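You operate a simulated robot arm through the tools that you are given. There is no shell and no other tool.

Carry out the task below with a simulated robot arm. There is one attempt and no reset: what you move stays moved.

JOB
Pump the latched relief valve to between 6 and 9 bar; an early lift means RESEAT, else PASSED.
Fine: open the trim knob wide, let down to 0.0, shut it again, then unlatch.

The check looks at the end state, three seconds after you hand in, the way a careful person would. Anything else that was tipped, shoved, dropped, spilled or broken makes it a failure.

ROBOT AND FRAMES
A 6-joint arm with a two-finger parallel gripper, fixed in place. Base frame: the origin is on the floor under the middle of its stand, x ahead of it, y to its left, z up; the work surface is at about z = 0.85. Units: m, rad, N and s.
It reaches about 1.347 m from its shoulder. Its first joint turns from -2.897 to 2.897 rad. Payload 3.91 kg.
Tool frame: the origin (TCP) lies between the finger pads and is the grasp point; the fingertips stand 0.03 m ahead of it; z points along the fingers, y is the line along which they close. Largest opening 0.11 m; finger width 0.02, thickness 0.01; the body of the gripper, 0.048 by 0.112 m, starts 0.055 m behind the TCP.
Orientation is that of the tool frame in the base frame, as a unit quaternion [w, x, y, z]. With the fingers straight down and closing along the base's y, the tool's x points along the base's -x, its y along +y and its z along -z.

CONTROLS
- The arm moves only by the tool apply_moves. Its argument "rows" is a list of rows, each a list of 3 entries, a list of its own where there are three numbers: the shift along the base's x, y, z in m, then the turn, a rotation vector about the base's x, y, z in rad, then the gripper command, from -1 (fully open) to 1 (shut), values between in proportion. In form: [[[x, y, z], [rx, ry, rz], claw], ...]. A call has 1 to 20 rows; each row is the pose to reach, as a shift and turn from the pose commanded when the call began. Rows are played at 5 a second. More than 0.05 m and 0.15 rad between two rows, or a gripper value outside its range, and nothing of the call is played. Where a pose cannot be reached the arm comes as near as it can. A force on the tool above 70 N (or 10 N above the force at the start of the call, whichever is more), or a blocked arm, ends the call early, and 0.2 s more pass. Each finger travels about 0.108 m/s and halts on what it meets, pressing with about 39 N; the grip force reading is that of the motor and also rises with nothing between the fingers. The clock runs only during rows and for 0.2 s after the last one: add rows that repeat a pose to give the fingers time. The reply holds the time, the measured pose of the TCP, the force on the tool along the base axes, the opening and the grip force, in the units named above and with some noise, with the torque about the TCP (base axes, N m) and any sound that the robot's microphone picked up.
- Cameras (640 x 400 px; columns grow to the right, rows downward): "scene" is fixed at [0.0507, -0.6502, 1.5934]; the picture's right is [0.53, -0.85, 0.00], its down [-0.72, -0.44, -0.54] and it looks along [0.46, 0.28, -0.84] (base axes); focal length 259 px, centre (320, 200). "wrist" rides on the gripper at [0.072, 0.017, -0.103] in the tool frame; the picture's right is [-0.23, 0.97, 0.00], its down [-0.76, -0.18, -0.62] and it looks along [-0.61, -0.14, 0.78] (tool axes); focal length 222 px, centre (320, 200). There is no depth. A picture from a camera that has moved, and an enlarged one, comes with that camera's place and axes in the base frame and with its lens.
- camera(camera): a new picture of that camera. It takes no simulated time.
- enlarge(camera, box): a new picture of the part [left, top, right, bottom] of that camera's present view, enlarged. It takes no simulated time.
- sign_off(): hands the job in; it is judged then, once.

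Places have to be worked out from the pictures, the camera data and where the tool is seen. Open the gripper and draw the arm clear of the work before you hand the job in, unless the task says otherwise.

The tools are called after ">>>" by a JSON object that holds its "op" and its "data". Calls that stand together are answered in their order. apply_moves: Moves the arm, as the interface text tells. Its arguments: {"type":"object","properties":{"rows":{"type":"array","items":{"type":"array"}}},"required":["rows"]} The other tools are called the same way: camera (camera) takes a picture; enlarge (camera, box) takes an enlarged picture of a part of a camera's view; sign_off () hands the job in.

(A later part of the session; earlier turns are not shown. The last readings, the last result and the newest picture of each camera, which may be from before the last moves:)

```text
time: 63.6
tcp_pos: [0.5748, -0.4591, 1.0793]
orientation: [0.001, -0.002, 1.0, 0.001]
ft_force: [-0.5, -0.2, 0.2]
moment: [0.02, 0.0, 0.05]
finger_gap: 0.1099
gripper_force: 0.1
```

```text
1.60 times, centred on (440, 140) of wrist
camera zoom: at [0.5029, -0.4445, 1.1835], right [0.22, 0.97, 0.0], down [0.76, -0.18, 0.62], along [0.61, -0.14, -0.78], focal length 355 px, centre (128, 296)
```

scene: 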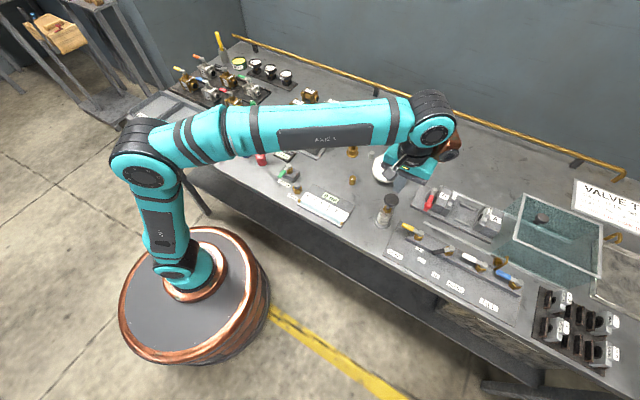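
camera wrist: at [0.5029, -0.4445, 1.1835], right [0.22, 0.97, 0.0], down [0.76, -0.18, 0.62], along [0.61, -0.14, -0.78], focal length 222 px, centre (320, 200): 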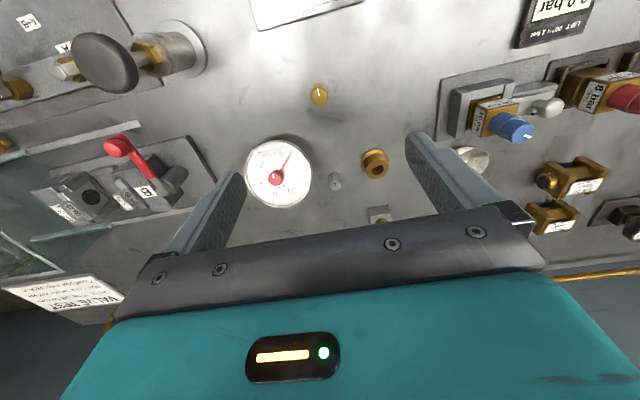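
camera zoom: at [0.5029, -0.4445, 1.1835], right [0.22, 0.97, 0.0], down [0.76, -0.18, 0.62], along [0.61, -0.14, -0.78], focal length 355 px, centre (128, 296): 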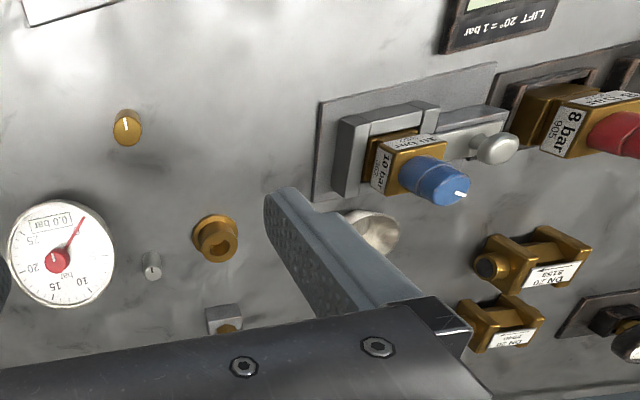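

The trim mark is back at its original position and the gauge reads 0.0. Now I move over the relief fixture to study the latch.

>>> {"op": "apply_moves", "data": {"rows": [[[0.0, 0.04, 0.02], [0, 0, 0], -1], [[0.02, 0.08, 0.03], [0, 0, 0], -1], [[0.04, 0.12, 0.03], [0, 0, 0], -1], [[0.06, 0.16, 0.03], [0, 0, 0], -1], [[0.08, 0.2, 0.02], [0, 0, 0], -1], [[0.085, 0.21, 0.0], [0, 0, 0], -1]]}}

>>> {"op": "camera", "data": {"camera": "wrist"}}

>>> {"op": "enlarge", "data": {"camera": "wrist", "box": [230, 30, 430, 155]}}

>>> {"op": "enlarge", "data": {"camera": "scene", "box": [270, 100, 370, 170]}}

```text
time: 65.0
tcp_pos: [0.6616, -0.2484, 1.0811]
orientation: [0.0, 0.0, 1.0, 0.001]
ft_force: [-0.5, 0.2, 0.4]
moment: [0.06, -0.03, 0.0]
finger_gap: 0.1099
gripper_force: 0.0
```

```text
taken
camera wrist: at [0.5882, -0.2331, 1.1839], right [0.23, 0.97, 0.0], down [0.76, -0.18, 0.62], along [0.61, -0.14, -0.78], focal length 222 px, centre (320, 200)
```

wrist: 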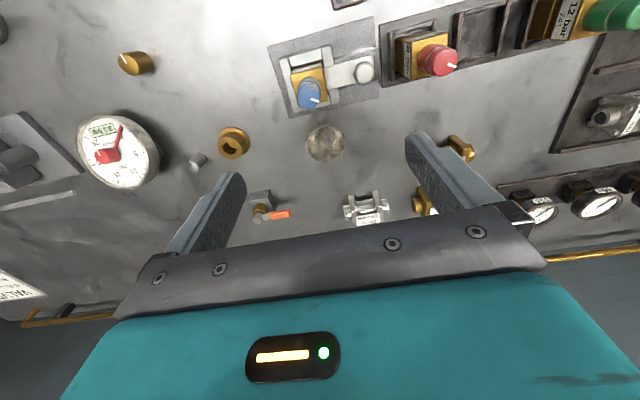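

```text
3.20 times, centred on (330, 92) of wrist
camera zoom: at [0.5882, -0.2331, 1.1839], right [0.23, 0.97, 0.0], down [0.76, -0.18, 0.62], along [0.61, -0.14, -0.78], focal length 711 px, centre (288, 544)
```

zoom: 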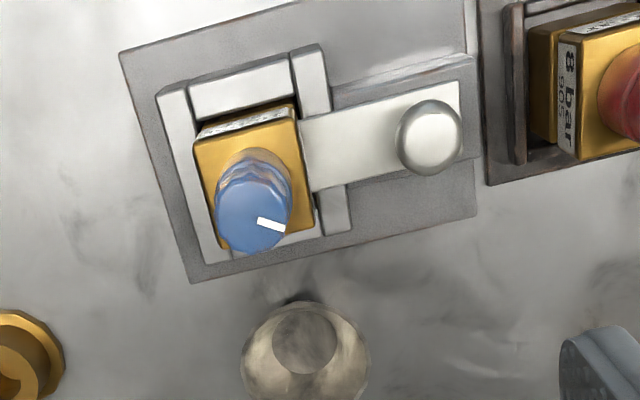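

```text
5.71 times, centred on (320, 135) of scene
camera zoom: at [0.0507, -0.6502, 1.5934], right [0.53, -0.85, 0.0], down [-0.72, -0.44, -0.54], along [0.46, 0.28, -0.84], focal length 1482 px, centre (320, 571)
```

zoom: 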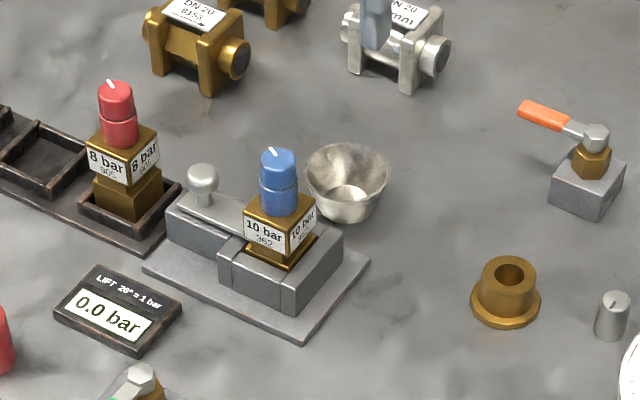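

The latch is a bright slide plate with a ball at about (0.641, -0.198, 0.916), running in y toward the valve at (0.639, -0.258). I zoom in more to be sure how it moves.

>>> {"op": "enlarge", "data": {"camera": "wrist", "box": [260, 30, 400, 125]}}

>>> {"op": "enlarge", "data": {"camera": "scene", "box": [285, 115, 345, 160]}}

```text
4.21 times, centred on (330, 78) of wrist
camera zoom: at [0.5882, -0.2331, 1.1839], right [0.23, 0.97, 0.0], down [0.76, -0.18, 0.62], along [0.61, -0.14, -0.78], focal length 935 px, centre (278, 716)
```

zoom: 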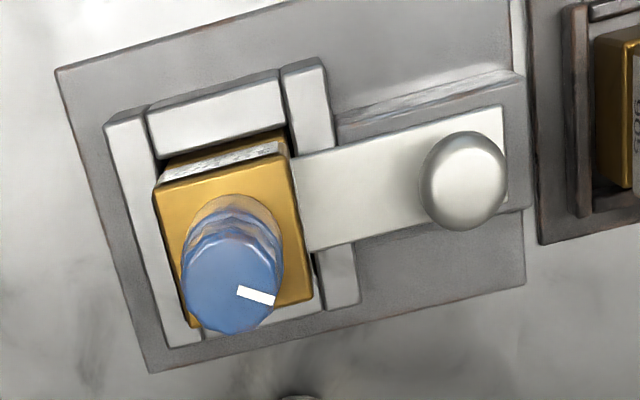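

```text
8.89 times, centred on (315, 138) of scene
camera zoom: at [0.0507, -0.6502, 1.5934], right [0.53, -0.85, 0.0], down [-0.72, -0.44, -0.54], along [0.46, 0.28, -0.84], focal length 2306 px, centre (364, 756)
```

zoom: 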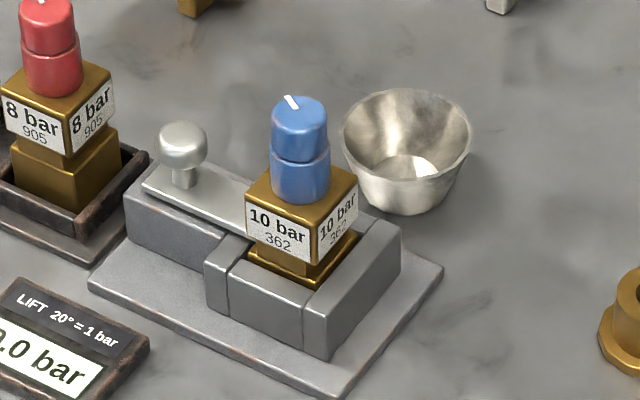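

The latch plate slides in y into the valve's waist; withdrawing means pulling the ball toward +y. The 8 bar valve stands just beyond (its block starts near y = -0.157), so I'll grip the ball across x (wrist turned -90°) to keep the fingers clear of it.

>>> {"op": "apply_moves", "data": {"rows": [[[-0.002, 0.005, 0.0], [0, 0, -0.15], -1], [[-0.004, 0.01, 0.0], [0, 0, -0.3], -0.5], [[-0.008, 0.02, 0.0], [0, 0, -0.45], 0.0], [[-0.01, 0.025, 0.0], [0, 0, -0.6], 0.0], [[-0.014, 0.03, 0.0], [0, 0, -0.75], 0.0], [[-0.018, 0.04, 0.0], [0, 0, -0.9], 0.0], [[-0.022, 0.049, 0.0], [0, 0, -1.05], 0.0], [[-0.022, 0.049, -0.02], [0, 0, -1.2], 0.0], [[-0.022, 0.049, -0.04], [0, 0, -1.35], 0.0], [[-0.022, 0.049, -0.06], [0, 0, -1.5], 0.0], [[-0.022, 0.049, -0.08], [0, 0, -1.57], 0.0], [[-0.022, 0.049, -0.08], [0, 0, -1.57], 0.0]]}}

>>> {"op": "camera", "data": {"camera": "wrist"}}

>>> {"op": "enlarge", "data": {"camera": "wrist", "box": [220, 60, 420, 200]}}

>>> {"op": "enlarge", "data": {"camera": "scene", "box": [270, 95, 350, 165]}}

```text
time: 67.6
tcp_pos: [0.6383, -0.1997, 0.9978]
orientation: [0.001, 0.707, 0.708, 0.001]
ft_force: [0.3, 0.3, -0.2]
moment: [-0.03, -0.01, -0.02]
finger_gap: 0.0551
gripper_force: 0.0
```

```text
taken
camera wrist: at [0.6553, -0.1282, 1.1018], right [0.97, -0.23, 0.0], down [-0.18, -0.76, 0.62], along [-0.14, -0.61, -0.78], focal length 222 px, centre (320, 200)
```

wrist: 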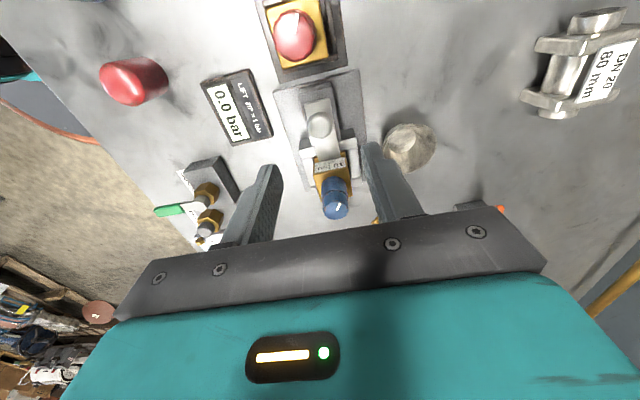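

```text
2.86 times, centred on (320, 130) of wrist
camera zoom: at [0.6553, -0.1282, 1.1018], right [0.97, -0.23, 0.0], down [-0.18, -0.76, 0.62], along [-0.14, -0.61, -0.78], focal length 635 px, centre (320, 400)
```

zoom: 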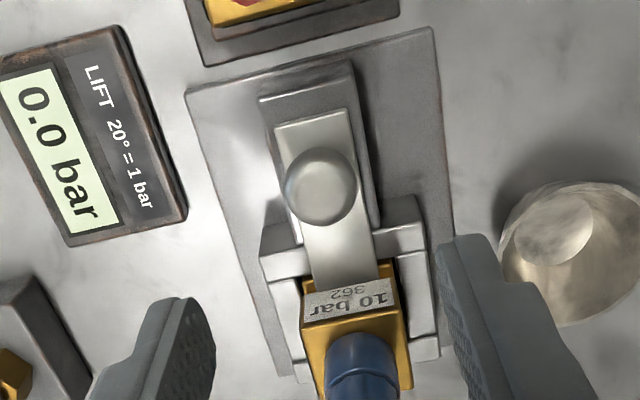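

```text
5.71 times, centred on (310, 130) of scene
camera zoom: at [0.0507, -0.6502, 1.5934], right [0.53, -0.85, 0.0], down [-0.72, -0.44, -0.54], along [0.46, 0.28, -0.84], focal length 1482 px, centre (377, 600)
```

zoom: 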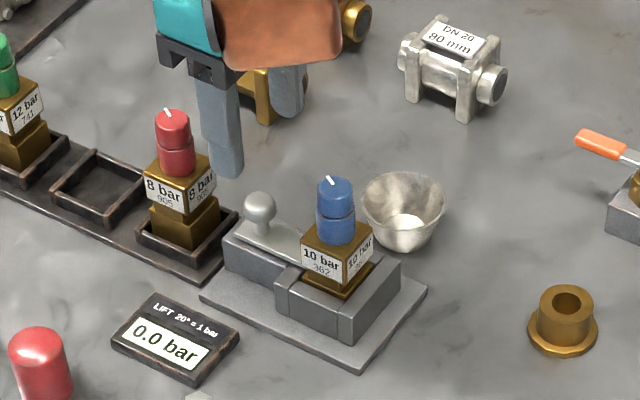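

The ball lies almost exactly under the tool, between the open fingers. I descend to z ≈ 0.938 and close on it.

>>> {"op": "apply_moves", "data": {"rows": [[[0.0015, 0.002, -0.02], [0, 0, 0], 0.0], [[0.0015, 0.002, -0.04], [0, 0, 0], 0.0], [[0.0015, 0.002, -0.058], [0, 0, 0], 0.0], [[0.0015, 0.002, -0.058], [0, 0, 0], 1], [[0.0015, 0.002, -0.058], [0, 0, 0], 1], [[0.0015, 0.002, -0.058], [0, 0, 0], 1]]}}

>>> {"op": "camera", "data": {"camera": "wrist"}}

>>> {"op": "enlarge", "data": {"camera": "scene", "box": [270, 95, 350, 165]}}

```text
time: 69.0
tcp_pos: [0.64, -0.1989, 0.9402]
orientation: [0.0, 0.707, 0.708, 0.0]
ft_force: [-13.9, 1.3, -1.8]
moment: [0.0, 0.36, 0.05]
finger_gap: 0.0196
gripper_force: 45.3
```

```text
taken
camera wrist: at [0.6568, -0.1266, 1.0451], right [0.97, -0.22, 0.0], down [-0.18, -0.76, 0.62], along [-0.14, -0.61, -0.78], focal length 222 px, centre (320, 200)
```

wrist: 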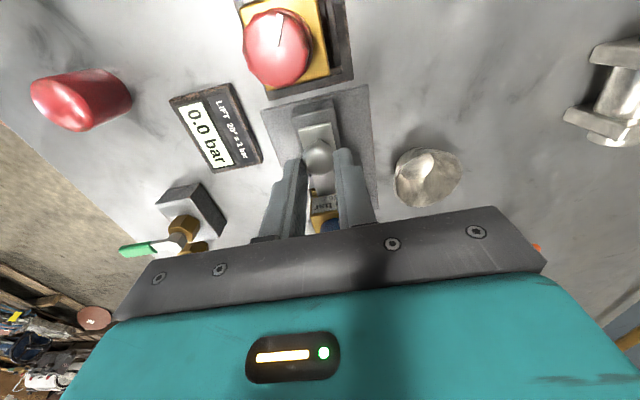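

```text
5.71 times, centred on (310, 130) of scene
camera zoom: at [0.0507, -0.6502, 1.5934], right [0.53, -0.85, 0.0], down [-0.72, -0.44, -0.54], along [0.46, 0.28, -0.84], focal length 1482 px, centre (377, 600)
```

zoom: 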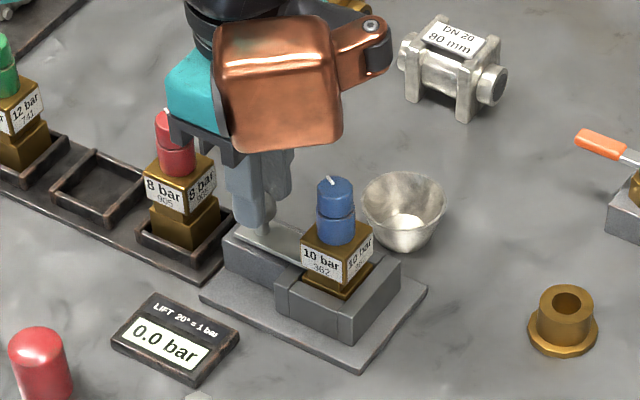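

The ball is gripped (19.6 mm). I pull gently toward +y in 4 mm steps.

>>> {"op": "apply_moves", "data": {"rows": [[[0, 0.004, 0], [0, 0, 0], 1], [[0, 0.008, 0], [0, 0, 0], 1], [[0, 0.012, 0], [0, 0, 0], 1]]}}

>>> {"op": "camera", "data": {"camera": "wrist"}}

>>> {"op": "enlarge", "data": {"camera": "scene", "box": [270, 95, 350, 165]}}

```text
time: 69.8
tcp_pos: [0.6411, -0.1868, 0.9406]
orientation: [0.001, 0.706, 0.708, 0.002]
ft_force: [-5.5, 0.4, 3.2]
moment: [-0.16, 0.15, -0.01]
finger_gap: 0.0193
gripper_force: 45.1
```

```text
taken
camera wrist: at [0.6566, -0.115, 1.0451], right [0.97, -0.22, 0.0], down [-0.18, -0.76, 0.62], along [-0.14, -0.61, -0.78], focal length 222 px, centre (320, 200)
```

wrist: 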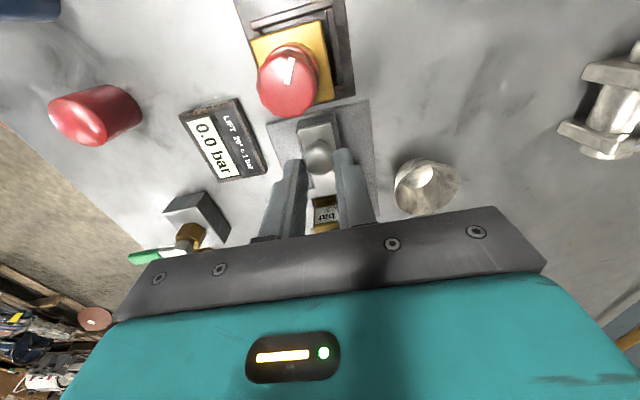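

```text
5.71 times, centred on (310, 130) of scene
camera zoom: at [0.0507, -0.6502, 1.5934], right [0.53, -0.85, 0.0], down [-0.72, -0.44, -0.54], along [0.46, 0.28, -0.84], focal length 1482 px, centre (377, 600)
```

zoom: 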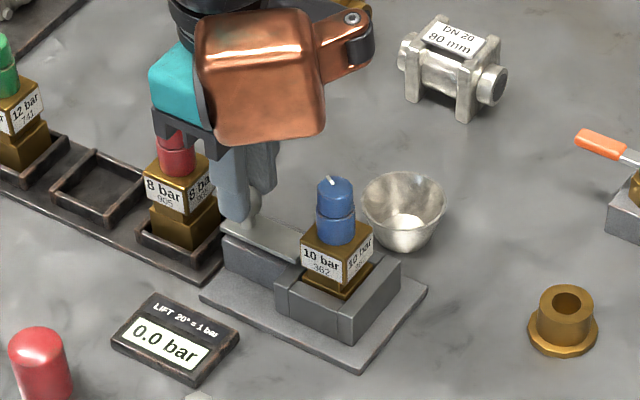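

The plate moved 12 mm with practically no resistance. I continue in small steps, watching for the end stop and the clearance to the 8 bar valve.

>>> {"op": "apply_moves", "data": {"rows": [[[0, 0.004, 0], [0, 0, 0], 1], [[0, 0.008, 0], [0, 0, 0], 1]]}}

>>> {"op": "camera", "data": {"camera": "wrist"}}

>>> {"op": "enlarge", "data": {"camera": "wrist", "box": [220, 40, 420, 240]}}

>>> {"op": "enlarge", "data": {"camera": "scene", "box": [270, 95, 350, 165]}}

```text
time: 70.4
tcp_pos: [0.6399, -0.1807, 0.9411]
orientation: [0.002, 0.706, 0.708, 0.002]
ft_force: [7.6, -17.5, 5.9]
moment: [-0.66, -0.27, -0.03]
finger_gap: 0.0191
gripper_force: 44.4
```

```text
taken
camera wrist: at [0.6566, -0.1097, 1.0451], right [0.97, -0.23, 0.0], down [-0.18, -0.76, 0.62], along [-0.14, -0.61, -0.78], focal length 222 px, centre (320, 200)
```

wrist: 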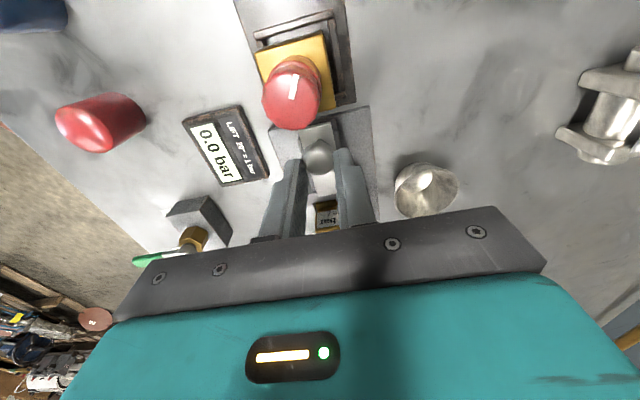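

```text
2.00 times, centred on (320, 140) of wrist
camera zoom: at [0.6566, -0.1097, 1.0451], right [0.97, -0.23, 0.0], down [-0.18, -0.76, 0.62], along [-0.14, -0.61, -0.78], focal length 444 px, centre (320, 320)
```

zoom: 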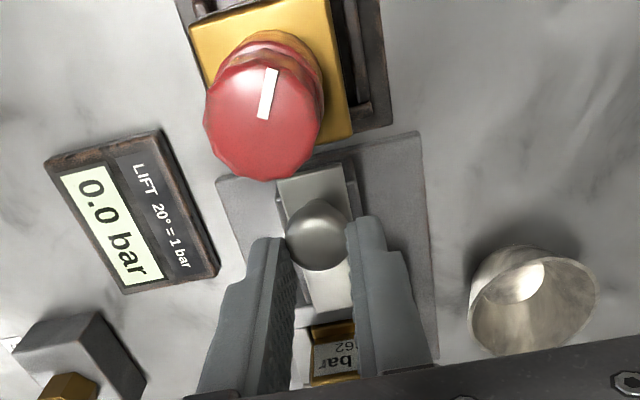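

```text
5.71 times, centred on (310, 130) of scene
camera zoom: at [0.0507, -0.6502, 1.5934], right [0.53, -0.85, 0.0], down [-0.72, -0.44, -0.54], along [0.46, 0.28, -0.84], focal length 1482 px, centre (377, 600)
```

zoom: 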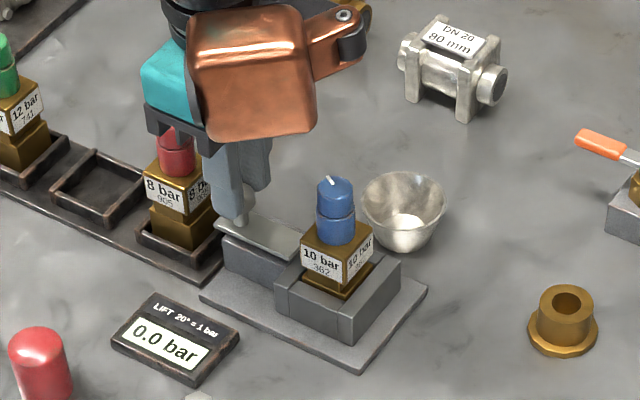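

At 18 mm of travel the force rose to 17 N: the latch is at its withdrawn stop. I relax, release the ball and rise clear.

>>> {"op": "apply_moves", "data": {"rows": [[[0, -0.002, 0], [0, 0, 0], 1], [[0, -0.002, 0], [0, 0, 0], 0.0], [[0, -0.002, 0], [0, 0, 0], 0.0], [[0, -0.002, 0.03], [0, 0, 0], 0.0], [[0, -0.005, 0.07], [0, 0, 0], 0.0], [[0, -0.02, 0.11], [0, 0, 0], 0.0]]}}

>>> {"op": "camera", "data": {"camera": "wrist"}}

>>> {"op": "enlarge", "data": {"camera": "wrist", "box": [220, 40, 420, 240]}}

>>> {"op": "enlarge", "data": {"camera": "scene", "box": [270, 95, 350, 165]}}

```text
time: 71.8
tcp_pos: [0.6397, -0.1974, 1.0486]
orientation: [0.001, 0.705, 0.709, 0.001]
ft_force: [0.0, 0.7, 0.0]
moment: [0.02, 0.01, -0.01]
finger_gap: 0.055
gripper_force: 0.0
```

```text
taken
camera wrist: at [0.6569, -0.1254, 1.1525], right [0.97, -0.22, 0.0], down [-0.18, -0.76, 0.62], along [-0.14, -0.61, -0.78], focal length 222 px, centre (320, 200)
```

wrist: 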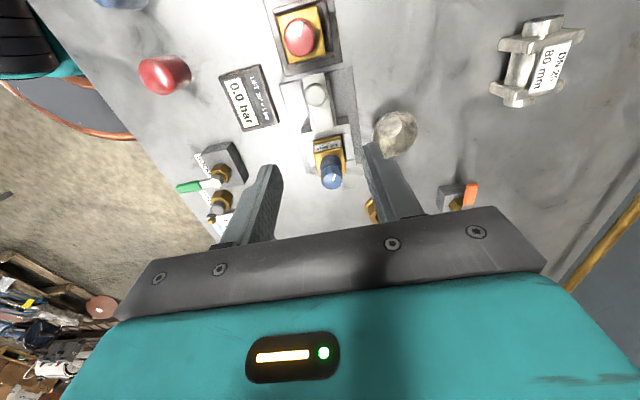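

```text
2.00 times, centred on (320, 140) of wrist
camera zoom: at [0.6569, -0.1254, 1.1525], right [0.97, -0.22, 0.0], down [-0.18, -0.76, 0.62], along [-0.14, -0.61, -0.78], focal length 444 px, centre (320, 320)
```

zoom: 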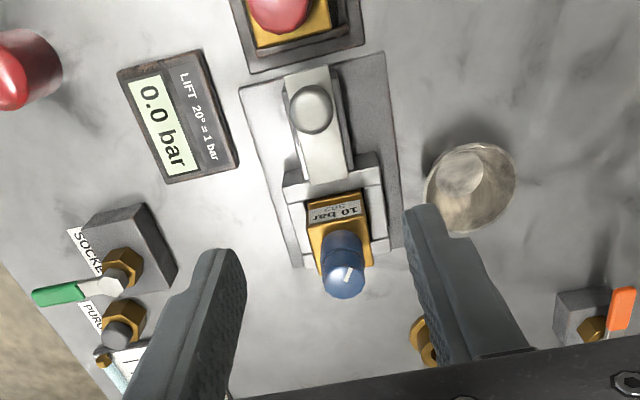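

```text
5.71 times, centred on (310, 130) of scene
camera zoom: at [0.0507, -0.6502, 1.5934], right [0.53, -0.85, 0.0], down [-0.72, -0.44, -0.54], along [0.46, 0.28, -0.84], focal length 1482 px, centre (377, 600)
```

zoom: 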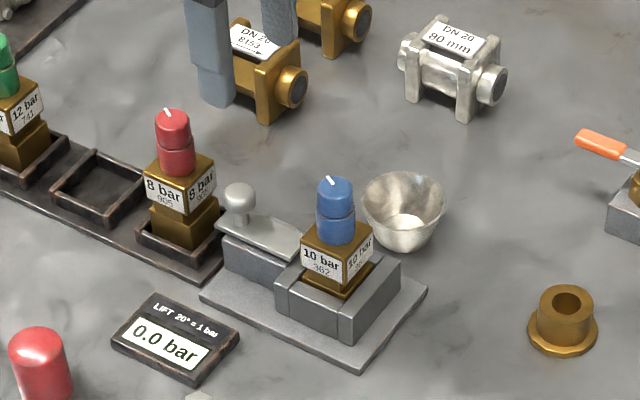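

The latch is fully withdrawn and clear of the valve's waist. I move above the valve to line up for gripping its square brass block, without touching the blue adjusting cap.

>>> {"op": "apply_moves", "data": {"rows": [[[0, -0.03, 0], [0, 0, 0], 0.0], [[0, -0.06, 0], [0, 0, 0], -0.1], [[0, -0.06, 0], [0, 0, 0], -0.1]]}}

>>> {"op": "camera", "data": {"camera": "wrist"}}

>>> {"op": "enlarge", "data": {"camera": "wrist", "box": [220, 40, 420, 200]}}

>>> {"op": "enlarge", "data": {"camera": "scene", "box": [270, 75, 370, 165]}}

```text
time: 72.6
tcp_pos: [0.6398, -0.2576, 1.0501]
orientation: [0.001, 0.705, 0.709, 0.0]
ft_force: [-0.7, 0.3, 0.0]
moment: [-0.03, -0.01, 0.0]
finger_gap: 0.0603
gripper_force: 0.1
```

```text
taken
camera wrist: at [0.6567, -0.187, 1.1541], right [0.97, -0.22, 0.0], down [-0.18, -0.76, 0.62], along [-0.14, -0.61, -0.78], focal length 222 px, centre (320, 200)
```

wrist: 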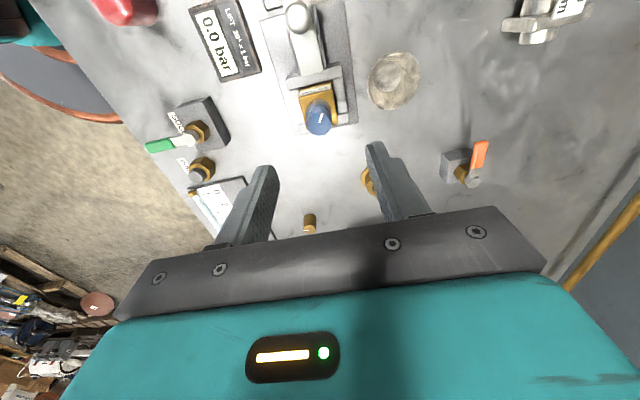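

```text
2.50 times, centred on (320, 120) of wrist
camera zoom: at [0.6567, -0.187, 1.1541], right [0.97, -0.22, 0.0], down [-0.18, -0.76, 0.62], along [-0.14, -0.61, -0.78], focal length 555 px, centre (320, 400)
```

zoom: 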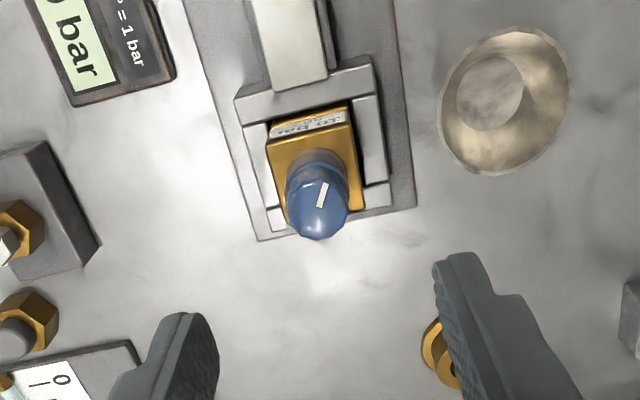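

```text
4.44 times, centred on (320, 120) of scene
camera zoom: at [0.0507, -0.6502, 1.5934], right [0.53, -0.85, 0.0], down [-0.72, -0.44, -0.54], along [0.46, 0.28, -0.84], focal length 1153 px, centre (320, 556)
```

zoom: 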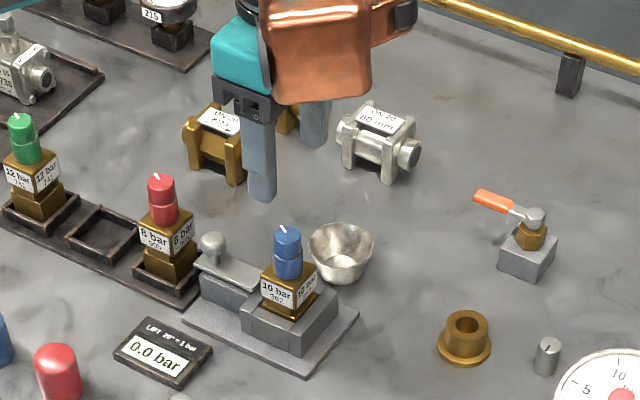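

The valve axis comes out at (0.640, -0.256), centred between the fingers. I descend straight to z ≈ 0.939, so the fingertips sit just above the latch plate level, and close on the brass block.

>>> {"op": "apply_moves", "data": {"rows": [[[0, 0.0015, -0.03], [0, 0, 0], -0.1], [[0, 0.0015, -0.06], [0, 0, 0], -0.1], [[0, 0.0015, -0.09], [0, 0, 0], -0.1], [[0, 0.0015, -0.111], [0, 0, 0], -0.1], [[0, 0.0015, -0.111], [0, 0, 0], -0.1]]}}

>>> {"op": "camera", "data": {"camera": "wrist"}}

>>> {"op": "enlarge", "data": {"camera": "scene", "box": [280, 95, 360, 165]}}

```text
time: 73.8
tcp_pos: [0.6391, -0.2593, 0.941]
orientation: [0.0, 0.706, 0.708, 0.0]
ft_force: [0.4, 0.5, 0.9]
moment: [0.02, -0.05, 0.0]
finger_gap: 0.0606
gripper_force: 0.1
```

```text
taken
camera wrist: at [0.6558, -0.1873, 1.0442], right [0.97, -0.22, 0.0], down [-0.18, -0.76, 0.62], along [-0.14, -0.61, -0.78], focal length 222 px, centre (320, 200)
```

wrist: 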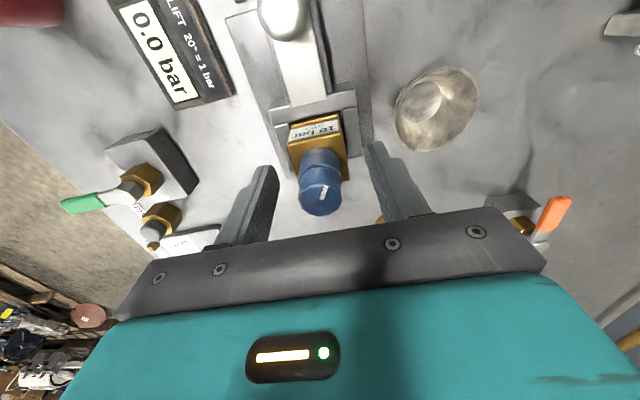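

```text
5.71 times, centred on (320, 130) of scene
camera zoom: at [0.0507, -0.6502, 1.5934], right [0.53, -0.85, 0.0], down [-0.72, -0.44, -0.54], along [0.46, 0.28, -0.84], focal length 1482 px, centre (320, 600)
```

zoom: 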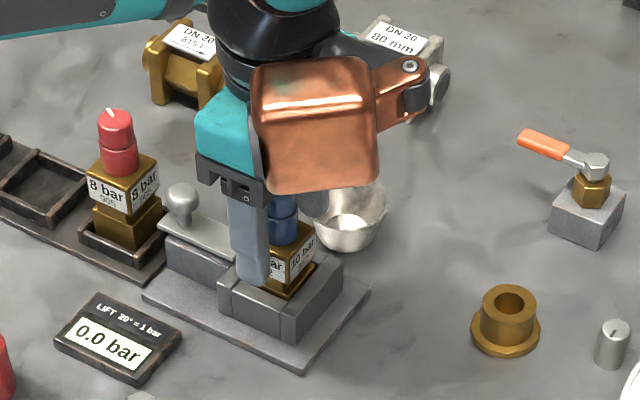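

Both fingers straddle the block symmetrically. I close on it.

>>> {"op": "apply_moves", "data": {"rows": [[[0, 0, 0], [0, 0, 0], 0.3], [[0, 0, 0], [0, 0, 0], 1], [[0, 0, 0], [0, 0, 0], 1], [[0, 0, 0], [0, 0, 0], 1]]}}

>>> {"op": "camera", "data": {"camera": "wrist"}}

>>> {"op": "enlarge", "data": {"camera": "scene", "box": [280, 95, 360, 165]}}

```text
time: 74.8
tcp_pos: [0.639, -0.2586, 0.9412]
orientation: [0.001, 0.706, 0.708, 0.001]
ft_force: [-0.3, -0.7, 1.5]
moment: [0.05, 0.1, 0.02]
finger_gap: 0.0348
gripper_force: 39.2
```

```text
taken
camera wrist: at [0.6558, -0.1873, 1.0444], right [0.97, -0.22, 0.0], down [-0.18, -0.76, 0.62], along [-0.14, -0.61, -0.78], focal length 222 px, centre (320, 200)
```

wrist: 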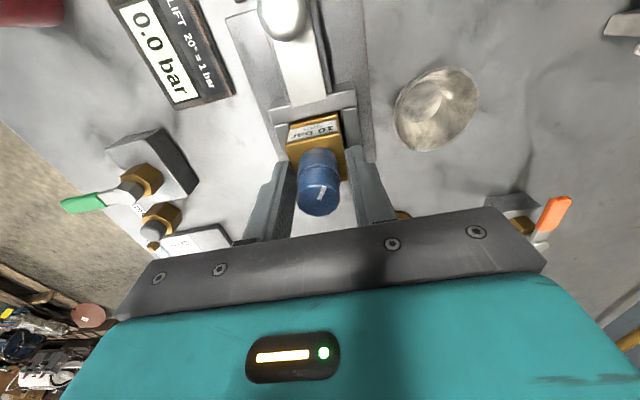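

```text
5.71 times, centred on (320, 130) of scene
camera zoom: at [0.0507, -0.6502, 1.5934], right [0.53, -0.85, 0.0], down [-0.72, -0.44, -0.54], along [0.46, 0.28, -0.84], focal length 1482 px, centre (320, 600)
```

zoom: 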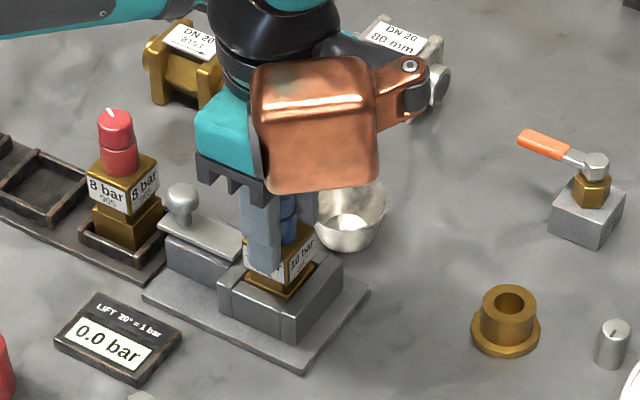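

The block is held (34.8 mm). I lift slowly 3 cm and check that it comes out cleanly.

>>> {"op": "apply_moves", "data": {"rows": [[[0, 0, 0.006], [0, 0, 0], 1], [[0, 0, 0.014], [0, 0, 0], 1], [[0, 0, 0.022], [0, 0, 0], 1], [[0, 0, 0.03], [0, 0, 0], 1]]}}

>>> {"op": "camera", "data": {"camera": "wrist"}}

>>> {"op": "enlarge", "data": {"camera": "scene", "box": [280, 95, 360, 165]}}

```text
time: 75.8
tcp_pos: [0.6398, -0.2571, 0.9712]
orientation: [0.001, 0.706, 0.708, 0.001]
ft_force: [0.0, 0.2, -4.3]
moment: [-0.02, -0.01, -0.07]
finger_gap: 0.0347
gripper_force: 39.0
```

```text
taken
camera wrist: at [0.6562, -0.1861, 1.0738], right [0.97, -0.22, 0.0], down [-0.18, -0.76, 0.62], along [-0.14, -0.61, -0.78], focal length 222 px, centre (320, 200)
```

wrist: 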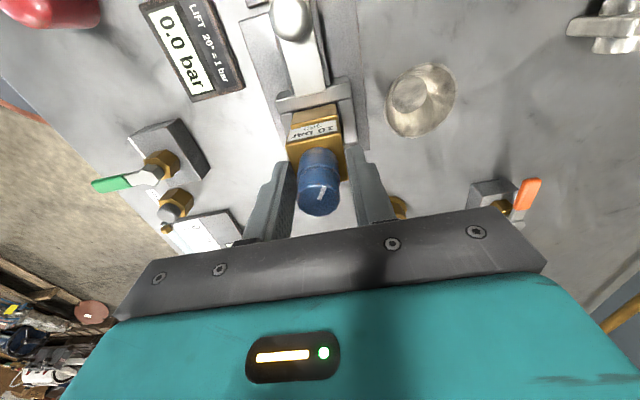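

```text
5.71 times, centred on (320, 130) of scene
camera zoom: at [0.0507, -0.6502, 1.5934], right [0.53, -0.85, 0.0], down [-0.72, -0.44, -0.54], along [0.46, 0.28, -0.84], focal length 1482 px, centre (320, 600)
```

zoom: 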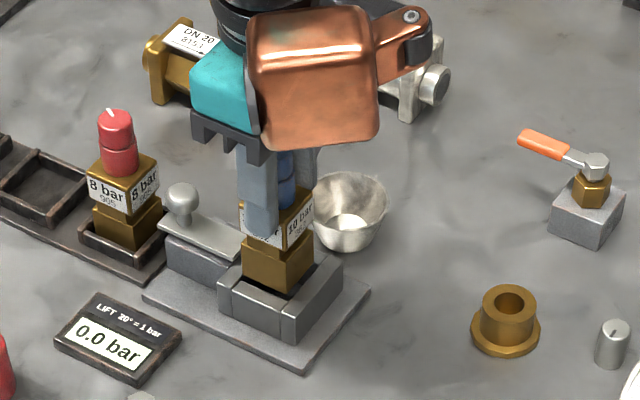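

The valve rises cleanly out of the socket (about 4.5 N). I lift it straight up to z ≈ 1.12.

>>> {"op": "apply_moves", "data": {"rows": [[[0, 0, 0.025], [0, 0, 0], 1], [[0, 0, 0.06], [0, 0, 0], 1], [[0, 0, 0.1], [0, 0, 0], 1], [[0, 0, 0.14], [0, 0, 0], 1], [[0, 0, 0.15], [0, 0, 0], 1]]}}

>>> {"op": "camera", "data": {"camera": "scene"}}

>>> {"op": "enlarge", "data": {"camera": "scene", "box": [250, 40, 370, 160]}}

>>> {"op": "enlarge", "data": {"camera": "scene", "box": [110, 70, 310, 190]}}

```text
time: 77.0
tcp_pos: [0.6414, -0.2572, 1.12]
orientation: [0.001, 0.705, 0.709, 0.0]
ft_force: [-0.1, -0.6, -3.6]
moment: [-0.02, 0.01, -0.02]
finger_gap: 0.0347
gripper_force: 39.3
```

```text
taken
```

scene: 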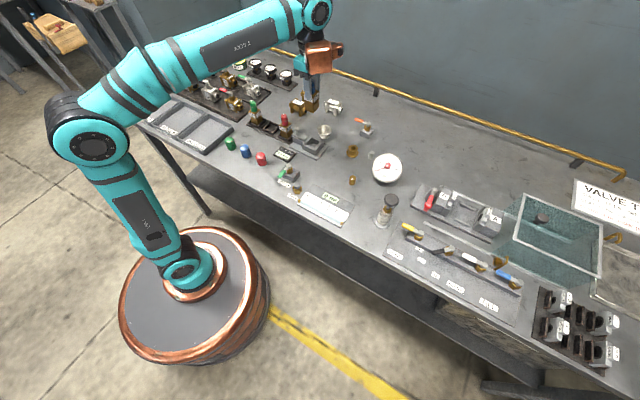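

```text
3.33 times, centred on (310, 100) of scene
camera zoom: at [0.0507, -0.6502, 1.5934], right [0.53, -0.85, 0.0], down [-0.72, -0.44, -0.54], along [0.46, 0.28, -0.84], focal length 865 px, centre (353, 533)
```

zoom: 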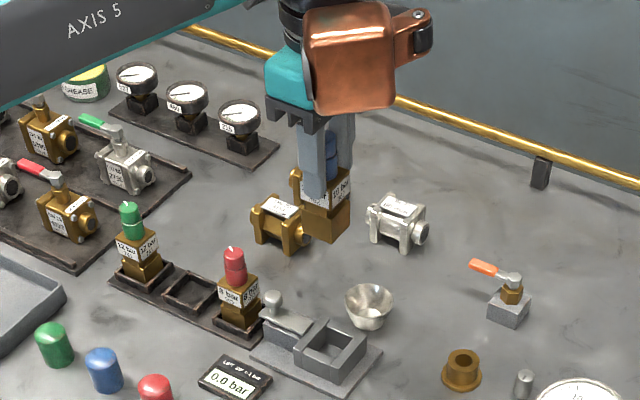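

```text
3.20 times, centred on (210, 130) of scene
camera zoom: at [0.0507, -0.6502, 1.5934], right [0.53, -0.85, 0.0], down [-0.72, -0.44, -0.54], along [0.46, 0.28, -0.84], focal length 830 px, centre (672, 424)
```

zoom: 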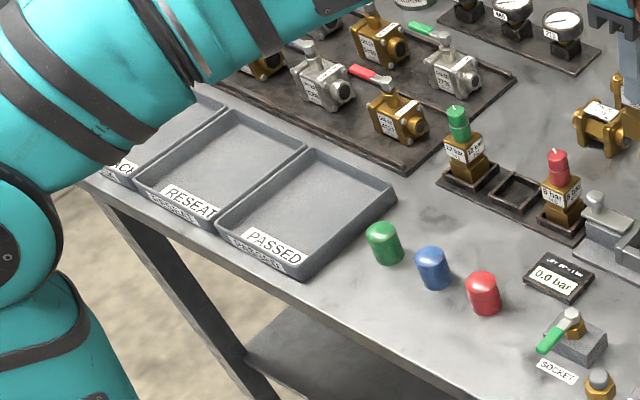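

The valve is out, hanging straight, its base about 0.081 m below the TCP. PASSED is the tray nearest the coloured caps, centred near (0.476, 0.145); I carry the valve there at height, well above everything.

>>> {"op": "apply_moves", "data": {"rows": [[[-0.014, 0.036, 0.0], [0, 0, 0], 1], [[-0.028, 0.072, 0.0], [0, 0, 0], 1], [[-0.043, 0.109, 0.0], [0, 0, 0], 1], [[-0.058, 0.146, 0.0], [0, 0, 0], 1], [[-0.073, 0.183, 0.0], [0, 0, 0], 1], [[-0.088, 0.22, 0.0], [0, 0, 0], 1], [[-0.103, 0.257, 0.0], [0, 0, 0], 1], [[-0.118, 0.294, 0.0], [0, 0, 0], 1], [[-0.133, 0.331, 0.0], [0, 0, 0], 1], [[-0.15, 0.368, 0.0], [0, 0, 0], 1], [[-0.165, 0.402, 0.0], [0, 0, 0], 1], [[-0.165, 0.402, 0.0], [0, 0, 0], 1]]}}

>>> {"op": "camera", "data": {"camera": "wrist"}}

>>> {"op": "camera", "data": {"camera": "scene"}}

>>> {"op": "enlarge", "data": {"camera": "scene", "box": [110, 40, 310, 190]}}

```text
time: 79.6
tcp_pos: [0.4751, 0.1431, 1.1213]
orientation: [0.0, 0.706, 0.708, 0.001]
ft_force: [-0.1, -0.6, -4.1]
moment: [0.0, 0.01, -0.02]
finger_gap: 0.0345
gripper_force: 38.9
```

```text
taken
camera wrist: at [0.4916, 0.2155, 1.2248], right [0.97, -0.22, 0.0], down [-0.18, -0.76, 0.62], along [-0.14, -0.61, -0.78], focal length 222 px, centre (320, 200)
```

wrist: 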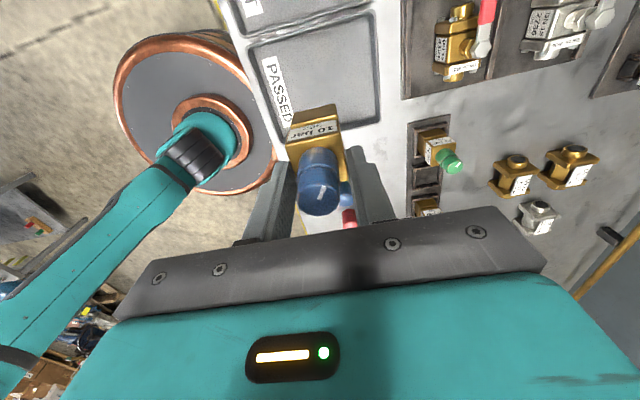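

```text
taken
```

scene: 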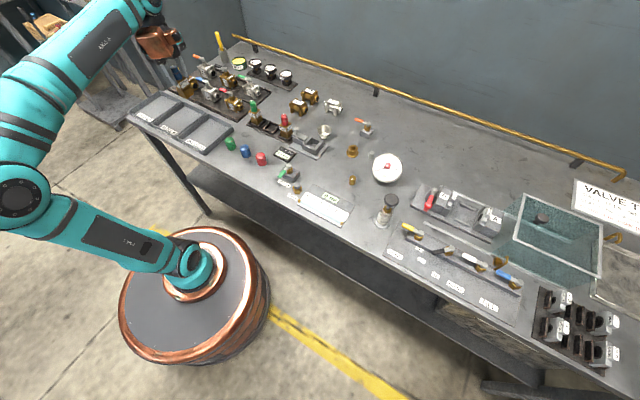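

```text
2.67 times, centred on (210, 115) of scene
camera zoom: at [0.0507, -0.6502, 1.5934], right [0.53, -0.85, 0.0], down [-0.72, -0.44, -0.54], along [0.46, 0.28, -0.84], focal length 692 px, centre (613, 427)
```

zoom: 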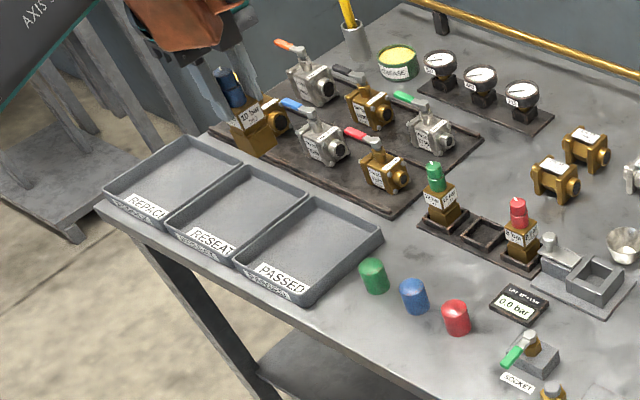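

The wrist view puts the PASSED tray at x 0.396–0.557, y 0.07–0.213, and the valve is over its middle. I descend to just above the tray floor.

>>> {"op": "apply_moves", "data": {"rows": [[[0.001, 0, -0.04], [0, 0, 0], 1], [[0.001, 0, -0.08], [0, 0, 0], 1], [[0.001, 0, -0.12], [0, 0, 0], 1], [[0.001, 0, -0.15], [0, 0, 0], 1], [[0.001, 0, -0.165], [0, 0, 0], 1]]}}

>>> {"op": "camera", "data": {"camera": "wrist"}}

>>> {"op": "enlarge", "data": {"camera": "scene", "box": [110, 60, 270, 180]}}

```text
time: 80.8
tcp_pos: [0.476, 0.1434, 0.954]
orientation: [0.0, 0.706, 0.708, 0.0]
ft_force: [0.3, 0.5, -3.8]
moment: [-0.04, 0.02, 0.0]
finger_gap: 0.0348
gripper_force: 39.0
```

```text
taken
camera wrist: at [0.4924, 0.2159, 1.0585], right [0.97, -0.22, 0.0], down [-0.18, -0.76, 0.62], along [-0.14, -0.61, -0.78], focal length 222 px, centre (320, 200)
```

wrist: 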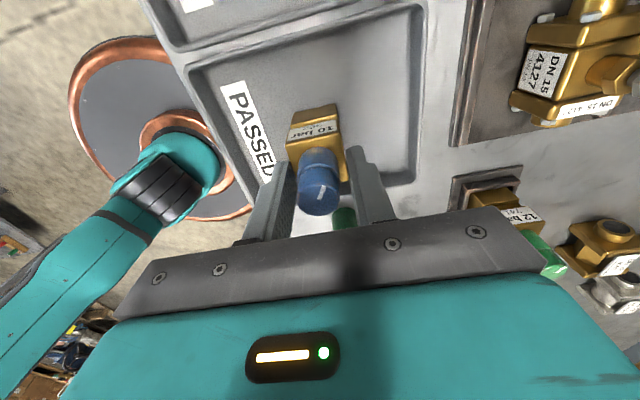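

```text
3.33 times, centred on (190, 120) of scene
camera zoom: at [0.0507, -0.6502, 1.5934], right [0.53, -0.85, 0.0], down [-0.72, -0.44, -0.54], along [0.46, 0.28, -0.84], focal length 865 px, centre (753, 467)
```

zoom: 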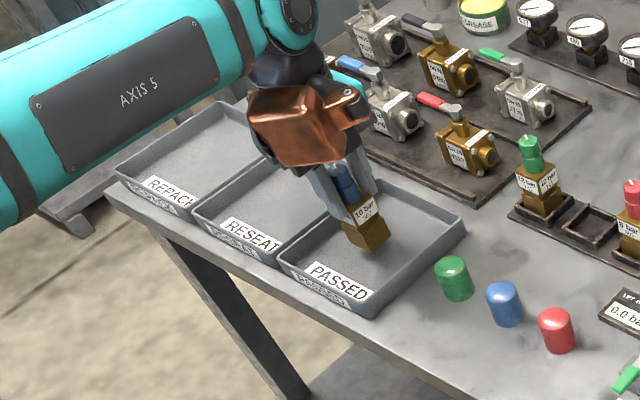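

The valve hovers over the middle of the PASSED tray, about 1.5–2 cm above the floor. I lower it in small steps, watching the vertical force for touchdown.

>>> {"op": "apply_moves", "data": {"rows": [[[0, 0, -0.005], [0, 0, 0], 1], [[0, 0, -0.009], [0, 0, 0], 1], [[0, 0, -0.012], [0, 0, 0], 1]]}}

>>> {"op": "enlarge", "data": {"camera": "scene", "box": [170, 90, 250, 160]}}

```text
time: 81.6
tcp_pos: [0.4764, 0.145, 0.9432]
orientation: [0.0, 0.706, 0.708, 0.001]
ft_force: [-0.9, 0.0, -3.9]
moment: [0.0, 0.0, 0.03]
finger_gap: 0.0347
gripper_force: 38.8
```

```text
5.71 times, centred on (210, 125) of scene
camera zoom: at [0.0507, -0.6502, 1.5934], right [0.53, -0.85, 0.0], down [-0.72, -0.44, -0.54], along [0.46, 0.28, -0.84], focal length 1482 px, centre (949, 629)
```

zoom: 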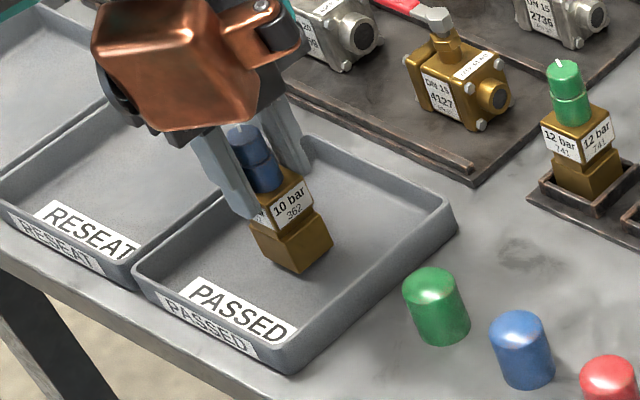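

Still about 4 N of hanging weight, so it is not down yet. I keep lowering 2 mm at a time.

>>> {"op": "apply_moves", "data": {"rows": [[[0, 0, -0.002], [0, 0, 0], 1], [[0, 0, -0.004], [0, 0, 0], 1], [[0, 0, -0.005], [0, 0, 0], 1]]}}

>>> {"op": "enlarge", "data": {"camera": "scene", "box": [170, 90, 250, 160]}}

```text
time: 82.4
tcp_pos: [0.4775, 0.145, 0.9386]
orientation: [0.001, 0.707, 0.708, 0.001]
ft_force: [-0.5, 0.0, -4.8]
moment: [-0.03, 0.02, -0.01]
finger_gap: 0.0346
gripper_force: 39.2
```

```text
5.71 times, centred on (210, 125) of scene
camera zoom: at [0.0507, -0.6502, 1.5934], right [0.53, -0.85, 0.0], down [-0.72, -0.44, -0.54], along [0.46, 0.28, -0.84], focal length 1482 px, centre (949, 629)
```

zoom: 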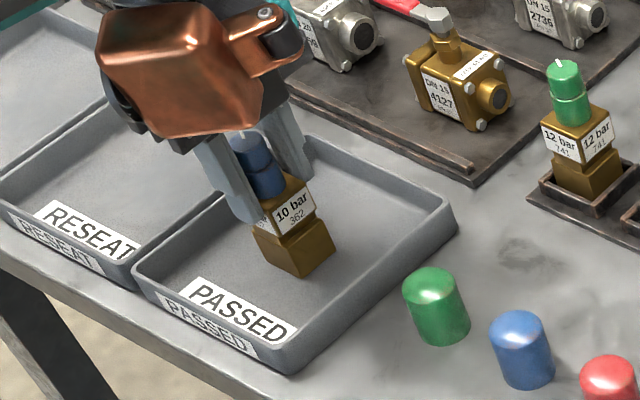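

Not in contact yet; I lower a few more millimetres.

>>> {"op": "apply_moves", "data": {"rows": [[[0, 0, -0.0015], [0, 0, 0], 1], [[0, 0, -0.003], [0, 0, 0], 1]]}}

```text
time: 83.0
tcp_pos: [0.4761, 0.1448, 0.9374]
orientation: [0.002, 0.706, 0.708, 0.003]
ft_force: [11.0, 1.9, 33.4]
moment: [0.08, -0.32, -0.06]
finger_gap: 0.0348
gripper_force: 39.2
```

Touchdown: the vertical force jumped to +33 N at z ≈ 0.9375. I ease up about 2 mm to unload, then open the fingers gently.

>>> {"op": "apply_moves", "data": {"rows": [[[0, 0, 0.0018], [0, 0, 0], 1], [[0, 0, 0.0018], [0, 0, 0], 1]]}}

>>> {"op": "enlarge", "data": {"camera": "scene", "box": [170, 90, 250, 160]}}

```text
time: 83.6
tcp_pos: [0.4763, 0.1447, 0.9361]
orientation: [0.001, 0.706, 0.709, 0.0]
ft_force: [4.0, 0.8, 7.3]
moment: [0.14, -0.32, -0.07]
finger_gap: 0.0348
gripper_force: 38.5
```

```text
5.71 times, centred on (210, 125) of scene
camera zoom: at [0.0507, -0.6502, 1.5934], right [0.53, -0.85, 0.0], down [-0.72, -0.44, -0.54], along [0.46, 0.28, -0.84], focal length 1482 px, centre (949, 629)
```

zoom: 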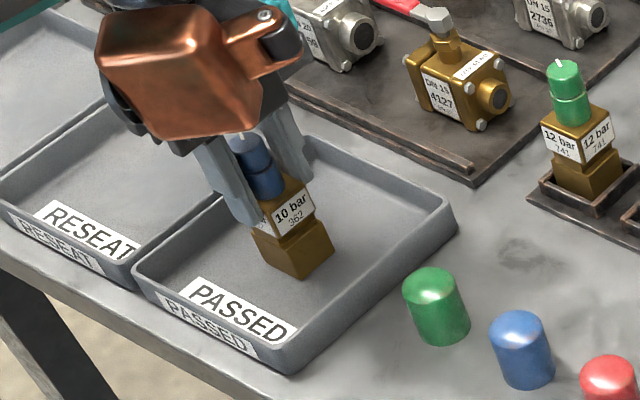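

Light contact remains (about 7 N), a good state to let go. I open the fingers to 6 cm and then rise straight up.

>>> {"op": "apply_moves", "data": {"rows": [[[0, 0, 0.0], [0, 0, 0], 0.2], [[0, 0, 0.0], [0, 0, 0], -0.1], [[0, 0, 0.0], [0, 0, 0], -0.1], [[0, 0, 0.02], [0, 0, 0], -0.1], [[0, 0, 0.05], [0, 0, 0], -0.1], [[0, 0, 0.09], [0, 0, 0], -0.1], [[0, 0, 0.13], [0, 0, 0], -0.1], [[0, 0, 0.17], [0, 0, 0], -0.1], [[0, 0, 0.2], [0, 0, 0], -0.1]]}}

>>> {"op": "camera", "data": {"camera": "wrist"}}

>>> {"op": "enlarge", "data": {"camera": "scene", "box": [150, 80, 270, 170]}}

```text
time: 85.6
tcp_pos: [0.4732, 0.1436, 1.138]
orientation: [0.002, 0.706, 0.708, 0.001]
ft_force: [0.3, -0.5, 1.3]
moment: [0.02, 0.04, 0.0]
finger_gap: 0.0606
gripper_force: 0.1
```

```text
taken
camera wrist: at [0.4908, 0.2151, 1.2417], right [0.97, -0.22, 0.0], down [-0.18, -0.76, 0.62], along [-0.14, -0.61, -0.78], focal length 222 px, centre (320, 200)
```

wrist: 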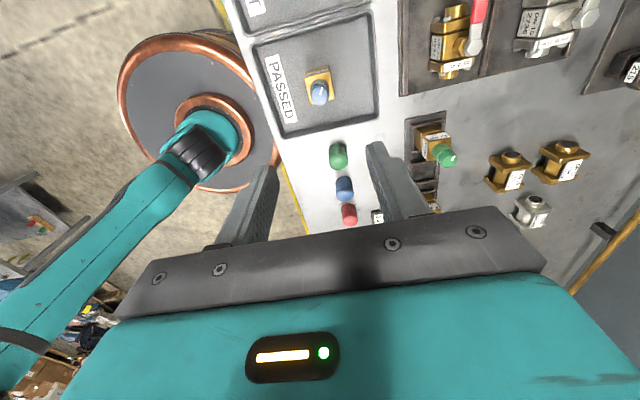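

```text
4.44 times, centred on (210, 125) of scene
camera zoom: at [0.0507, -0.6502, 1.5934], right [0.53, -0.85, 0.0], down [-0.72, -0.44, -0.54], along [0.46, 0.28, -0.84], focal length 1153 px, centre (809, 533)
```

zoom: 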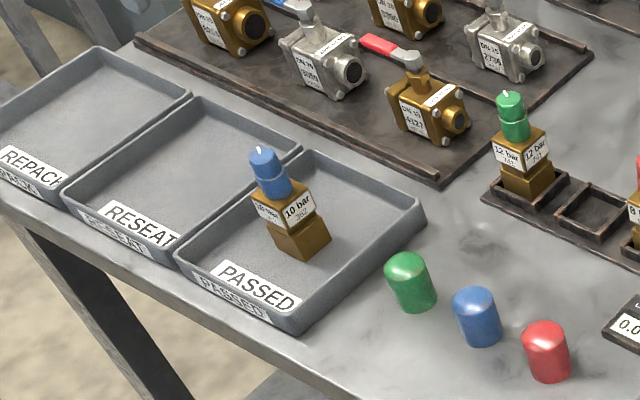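

The 10 bar valve stands upright in the PASSED tray. I raise the arm well clear with the gripper open and make a final check of gauge, trim knob and latch.

>>> {"op": "apply_moves", "data": {"rows": [[[0, 0, 0.04], [0, 0, 0.1], -1], [[-0.01, 0, 0.08], [0, 0, 0.2], -1], [[-0.02, 0, 0.12], [0, 0, 0.3], -1], [[-0.03, 0.0, 0.14], [0, 0, 0.4], -1], [[-0.03, 0.0, 0.14], [0, 0, 0.4], -1]]}}

>>> {"op": "camera", "data": {"camera": "scene"}}

>>> {"op": "enlarge", "data": {"camera": "scene", "box": [260, 90, 440, 230]}}

>>> {"op": "enlarge", "data": {"camera": "scene", "box": [370, 140, 430, 190]}}

>>> {"op": "enlarge", "data": {"camera": "scene", "box": [130, 80, 290, 180]}}

```text
time: 86.8
tcp_pos: [0.4455, 0.1431, 1.2793]
orientation: [0.001, 0.551, 0.834, 0.0]
ft_force: [0.4, -0.8, -0.9]
moment: [-0.01, 0.02, 0.0]
finger_gap: 0.1099
gripper_force: 0.1
```

```text
taken
```

scene: 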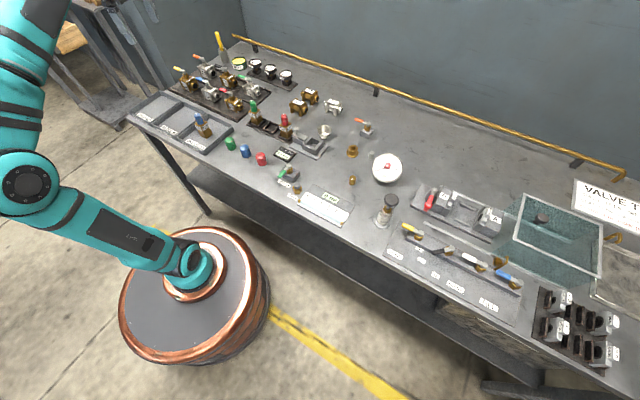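

```text
2.86 times, centred on (350, 160) of scene
camera zoom: at [0.0507, -0.6502, 1.5934], right [0.53, -0.85, 0.0], down [-0.72, -0.44, -0.54], along [0.46, 0.28, -0.84], focal length 741 px, centre (234, 314)
```

zoom: 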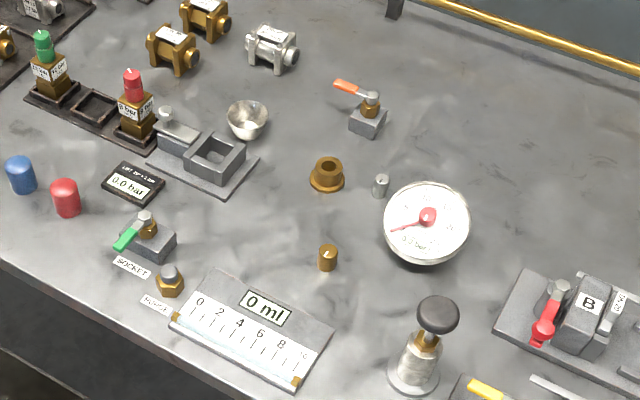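

```text
8.00 times, centred on (400, 165) of scene
camera zoom: at [0.0507, -0.6502, 1.5934], right [0.53, -0.85, 0.0], down [-0.72, -0.44, -0.54], along [0.46, 0.28, -0.84], focal length 2075 px, centre (-320, 480)
```

zoom: 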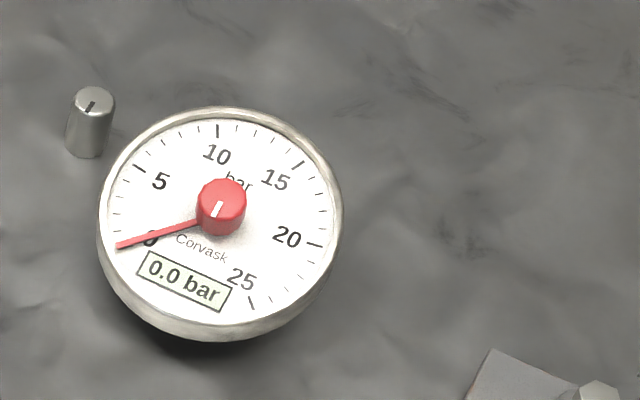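

```text
4.00 times, centred on (210, 130) of scene
camera zoom: at [0.0507, -0.6502, 1.5934], right [0.53, -0.85, 0.0], down [-0.72, -0.44, -0.54], along [0.46, 0.28, -0.84], focal length 1038 px, centre (760, 480)
```

zoom: 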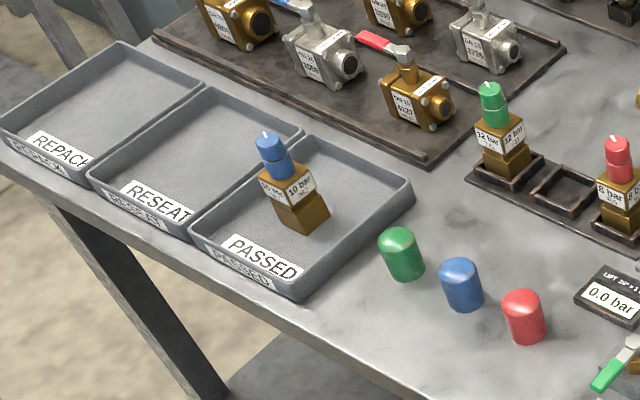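

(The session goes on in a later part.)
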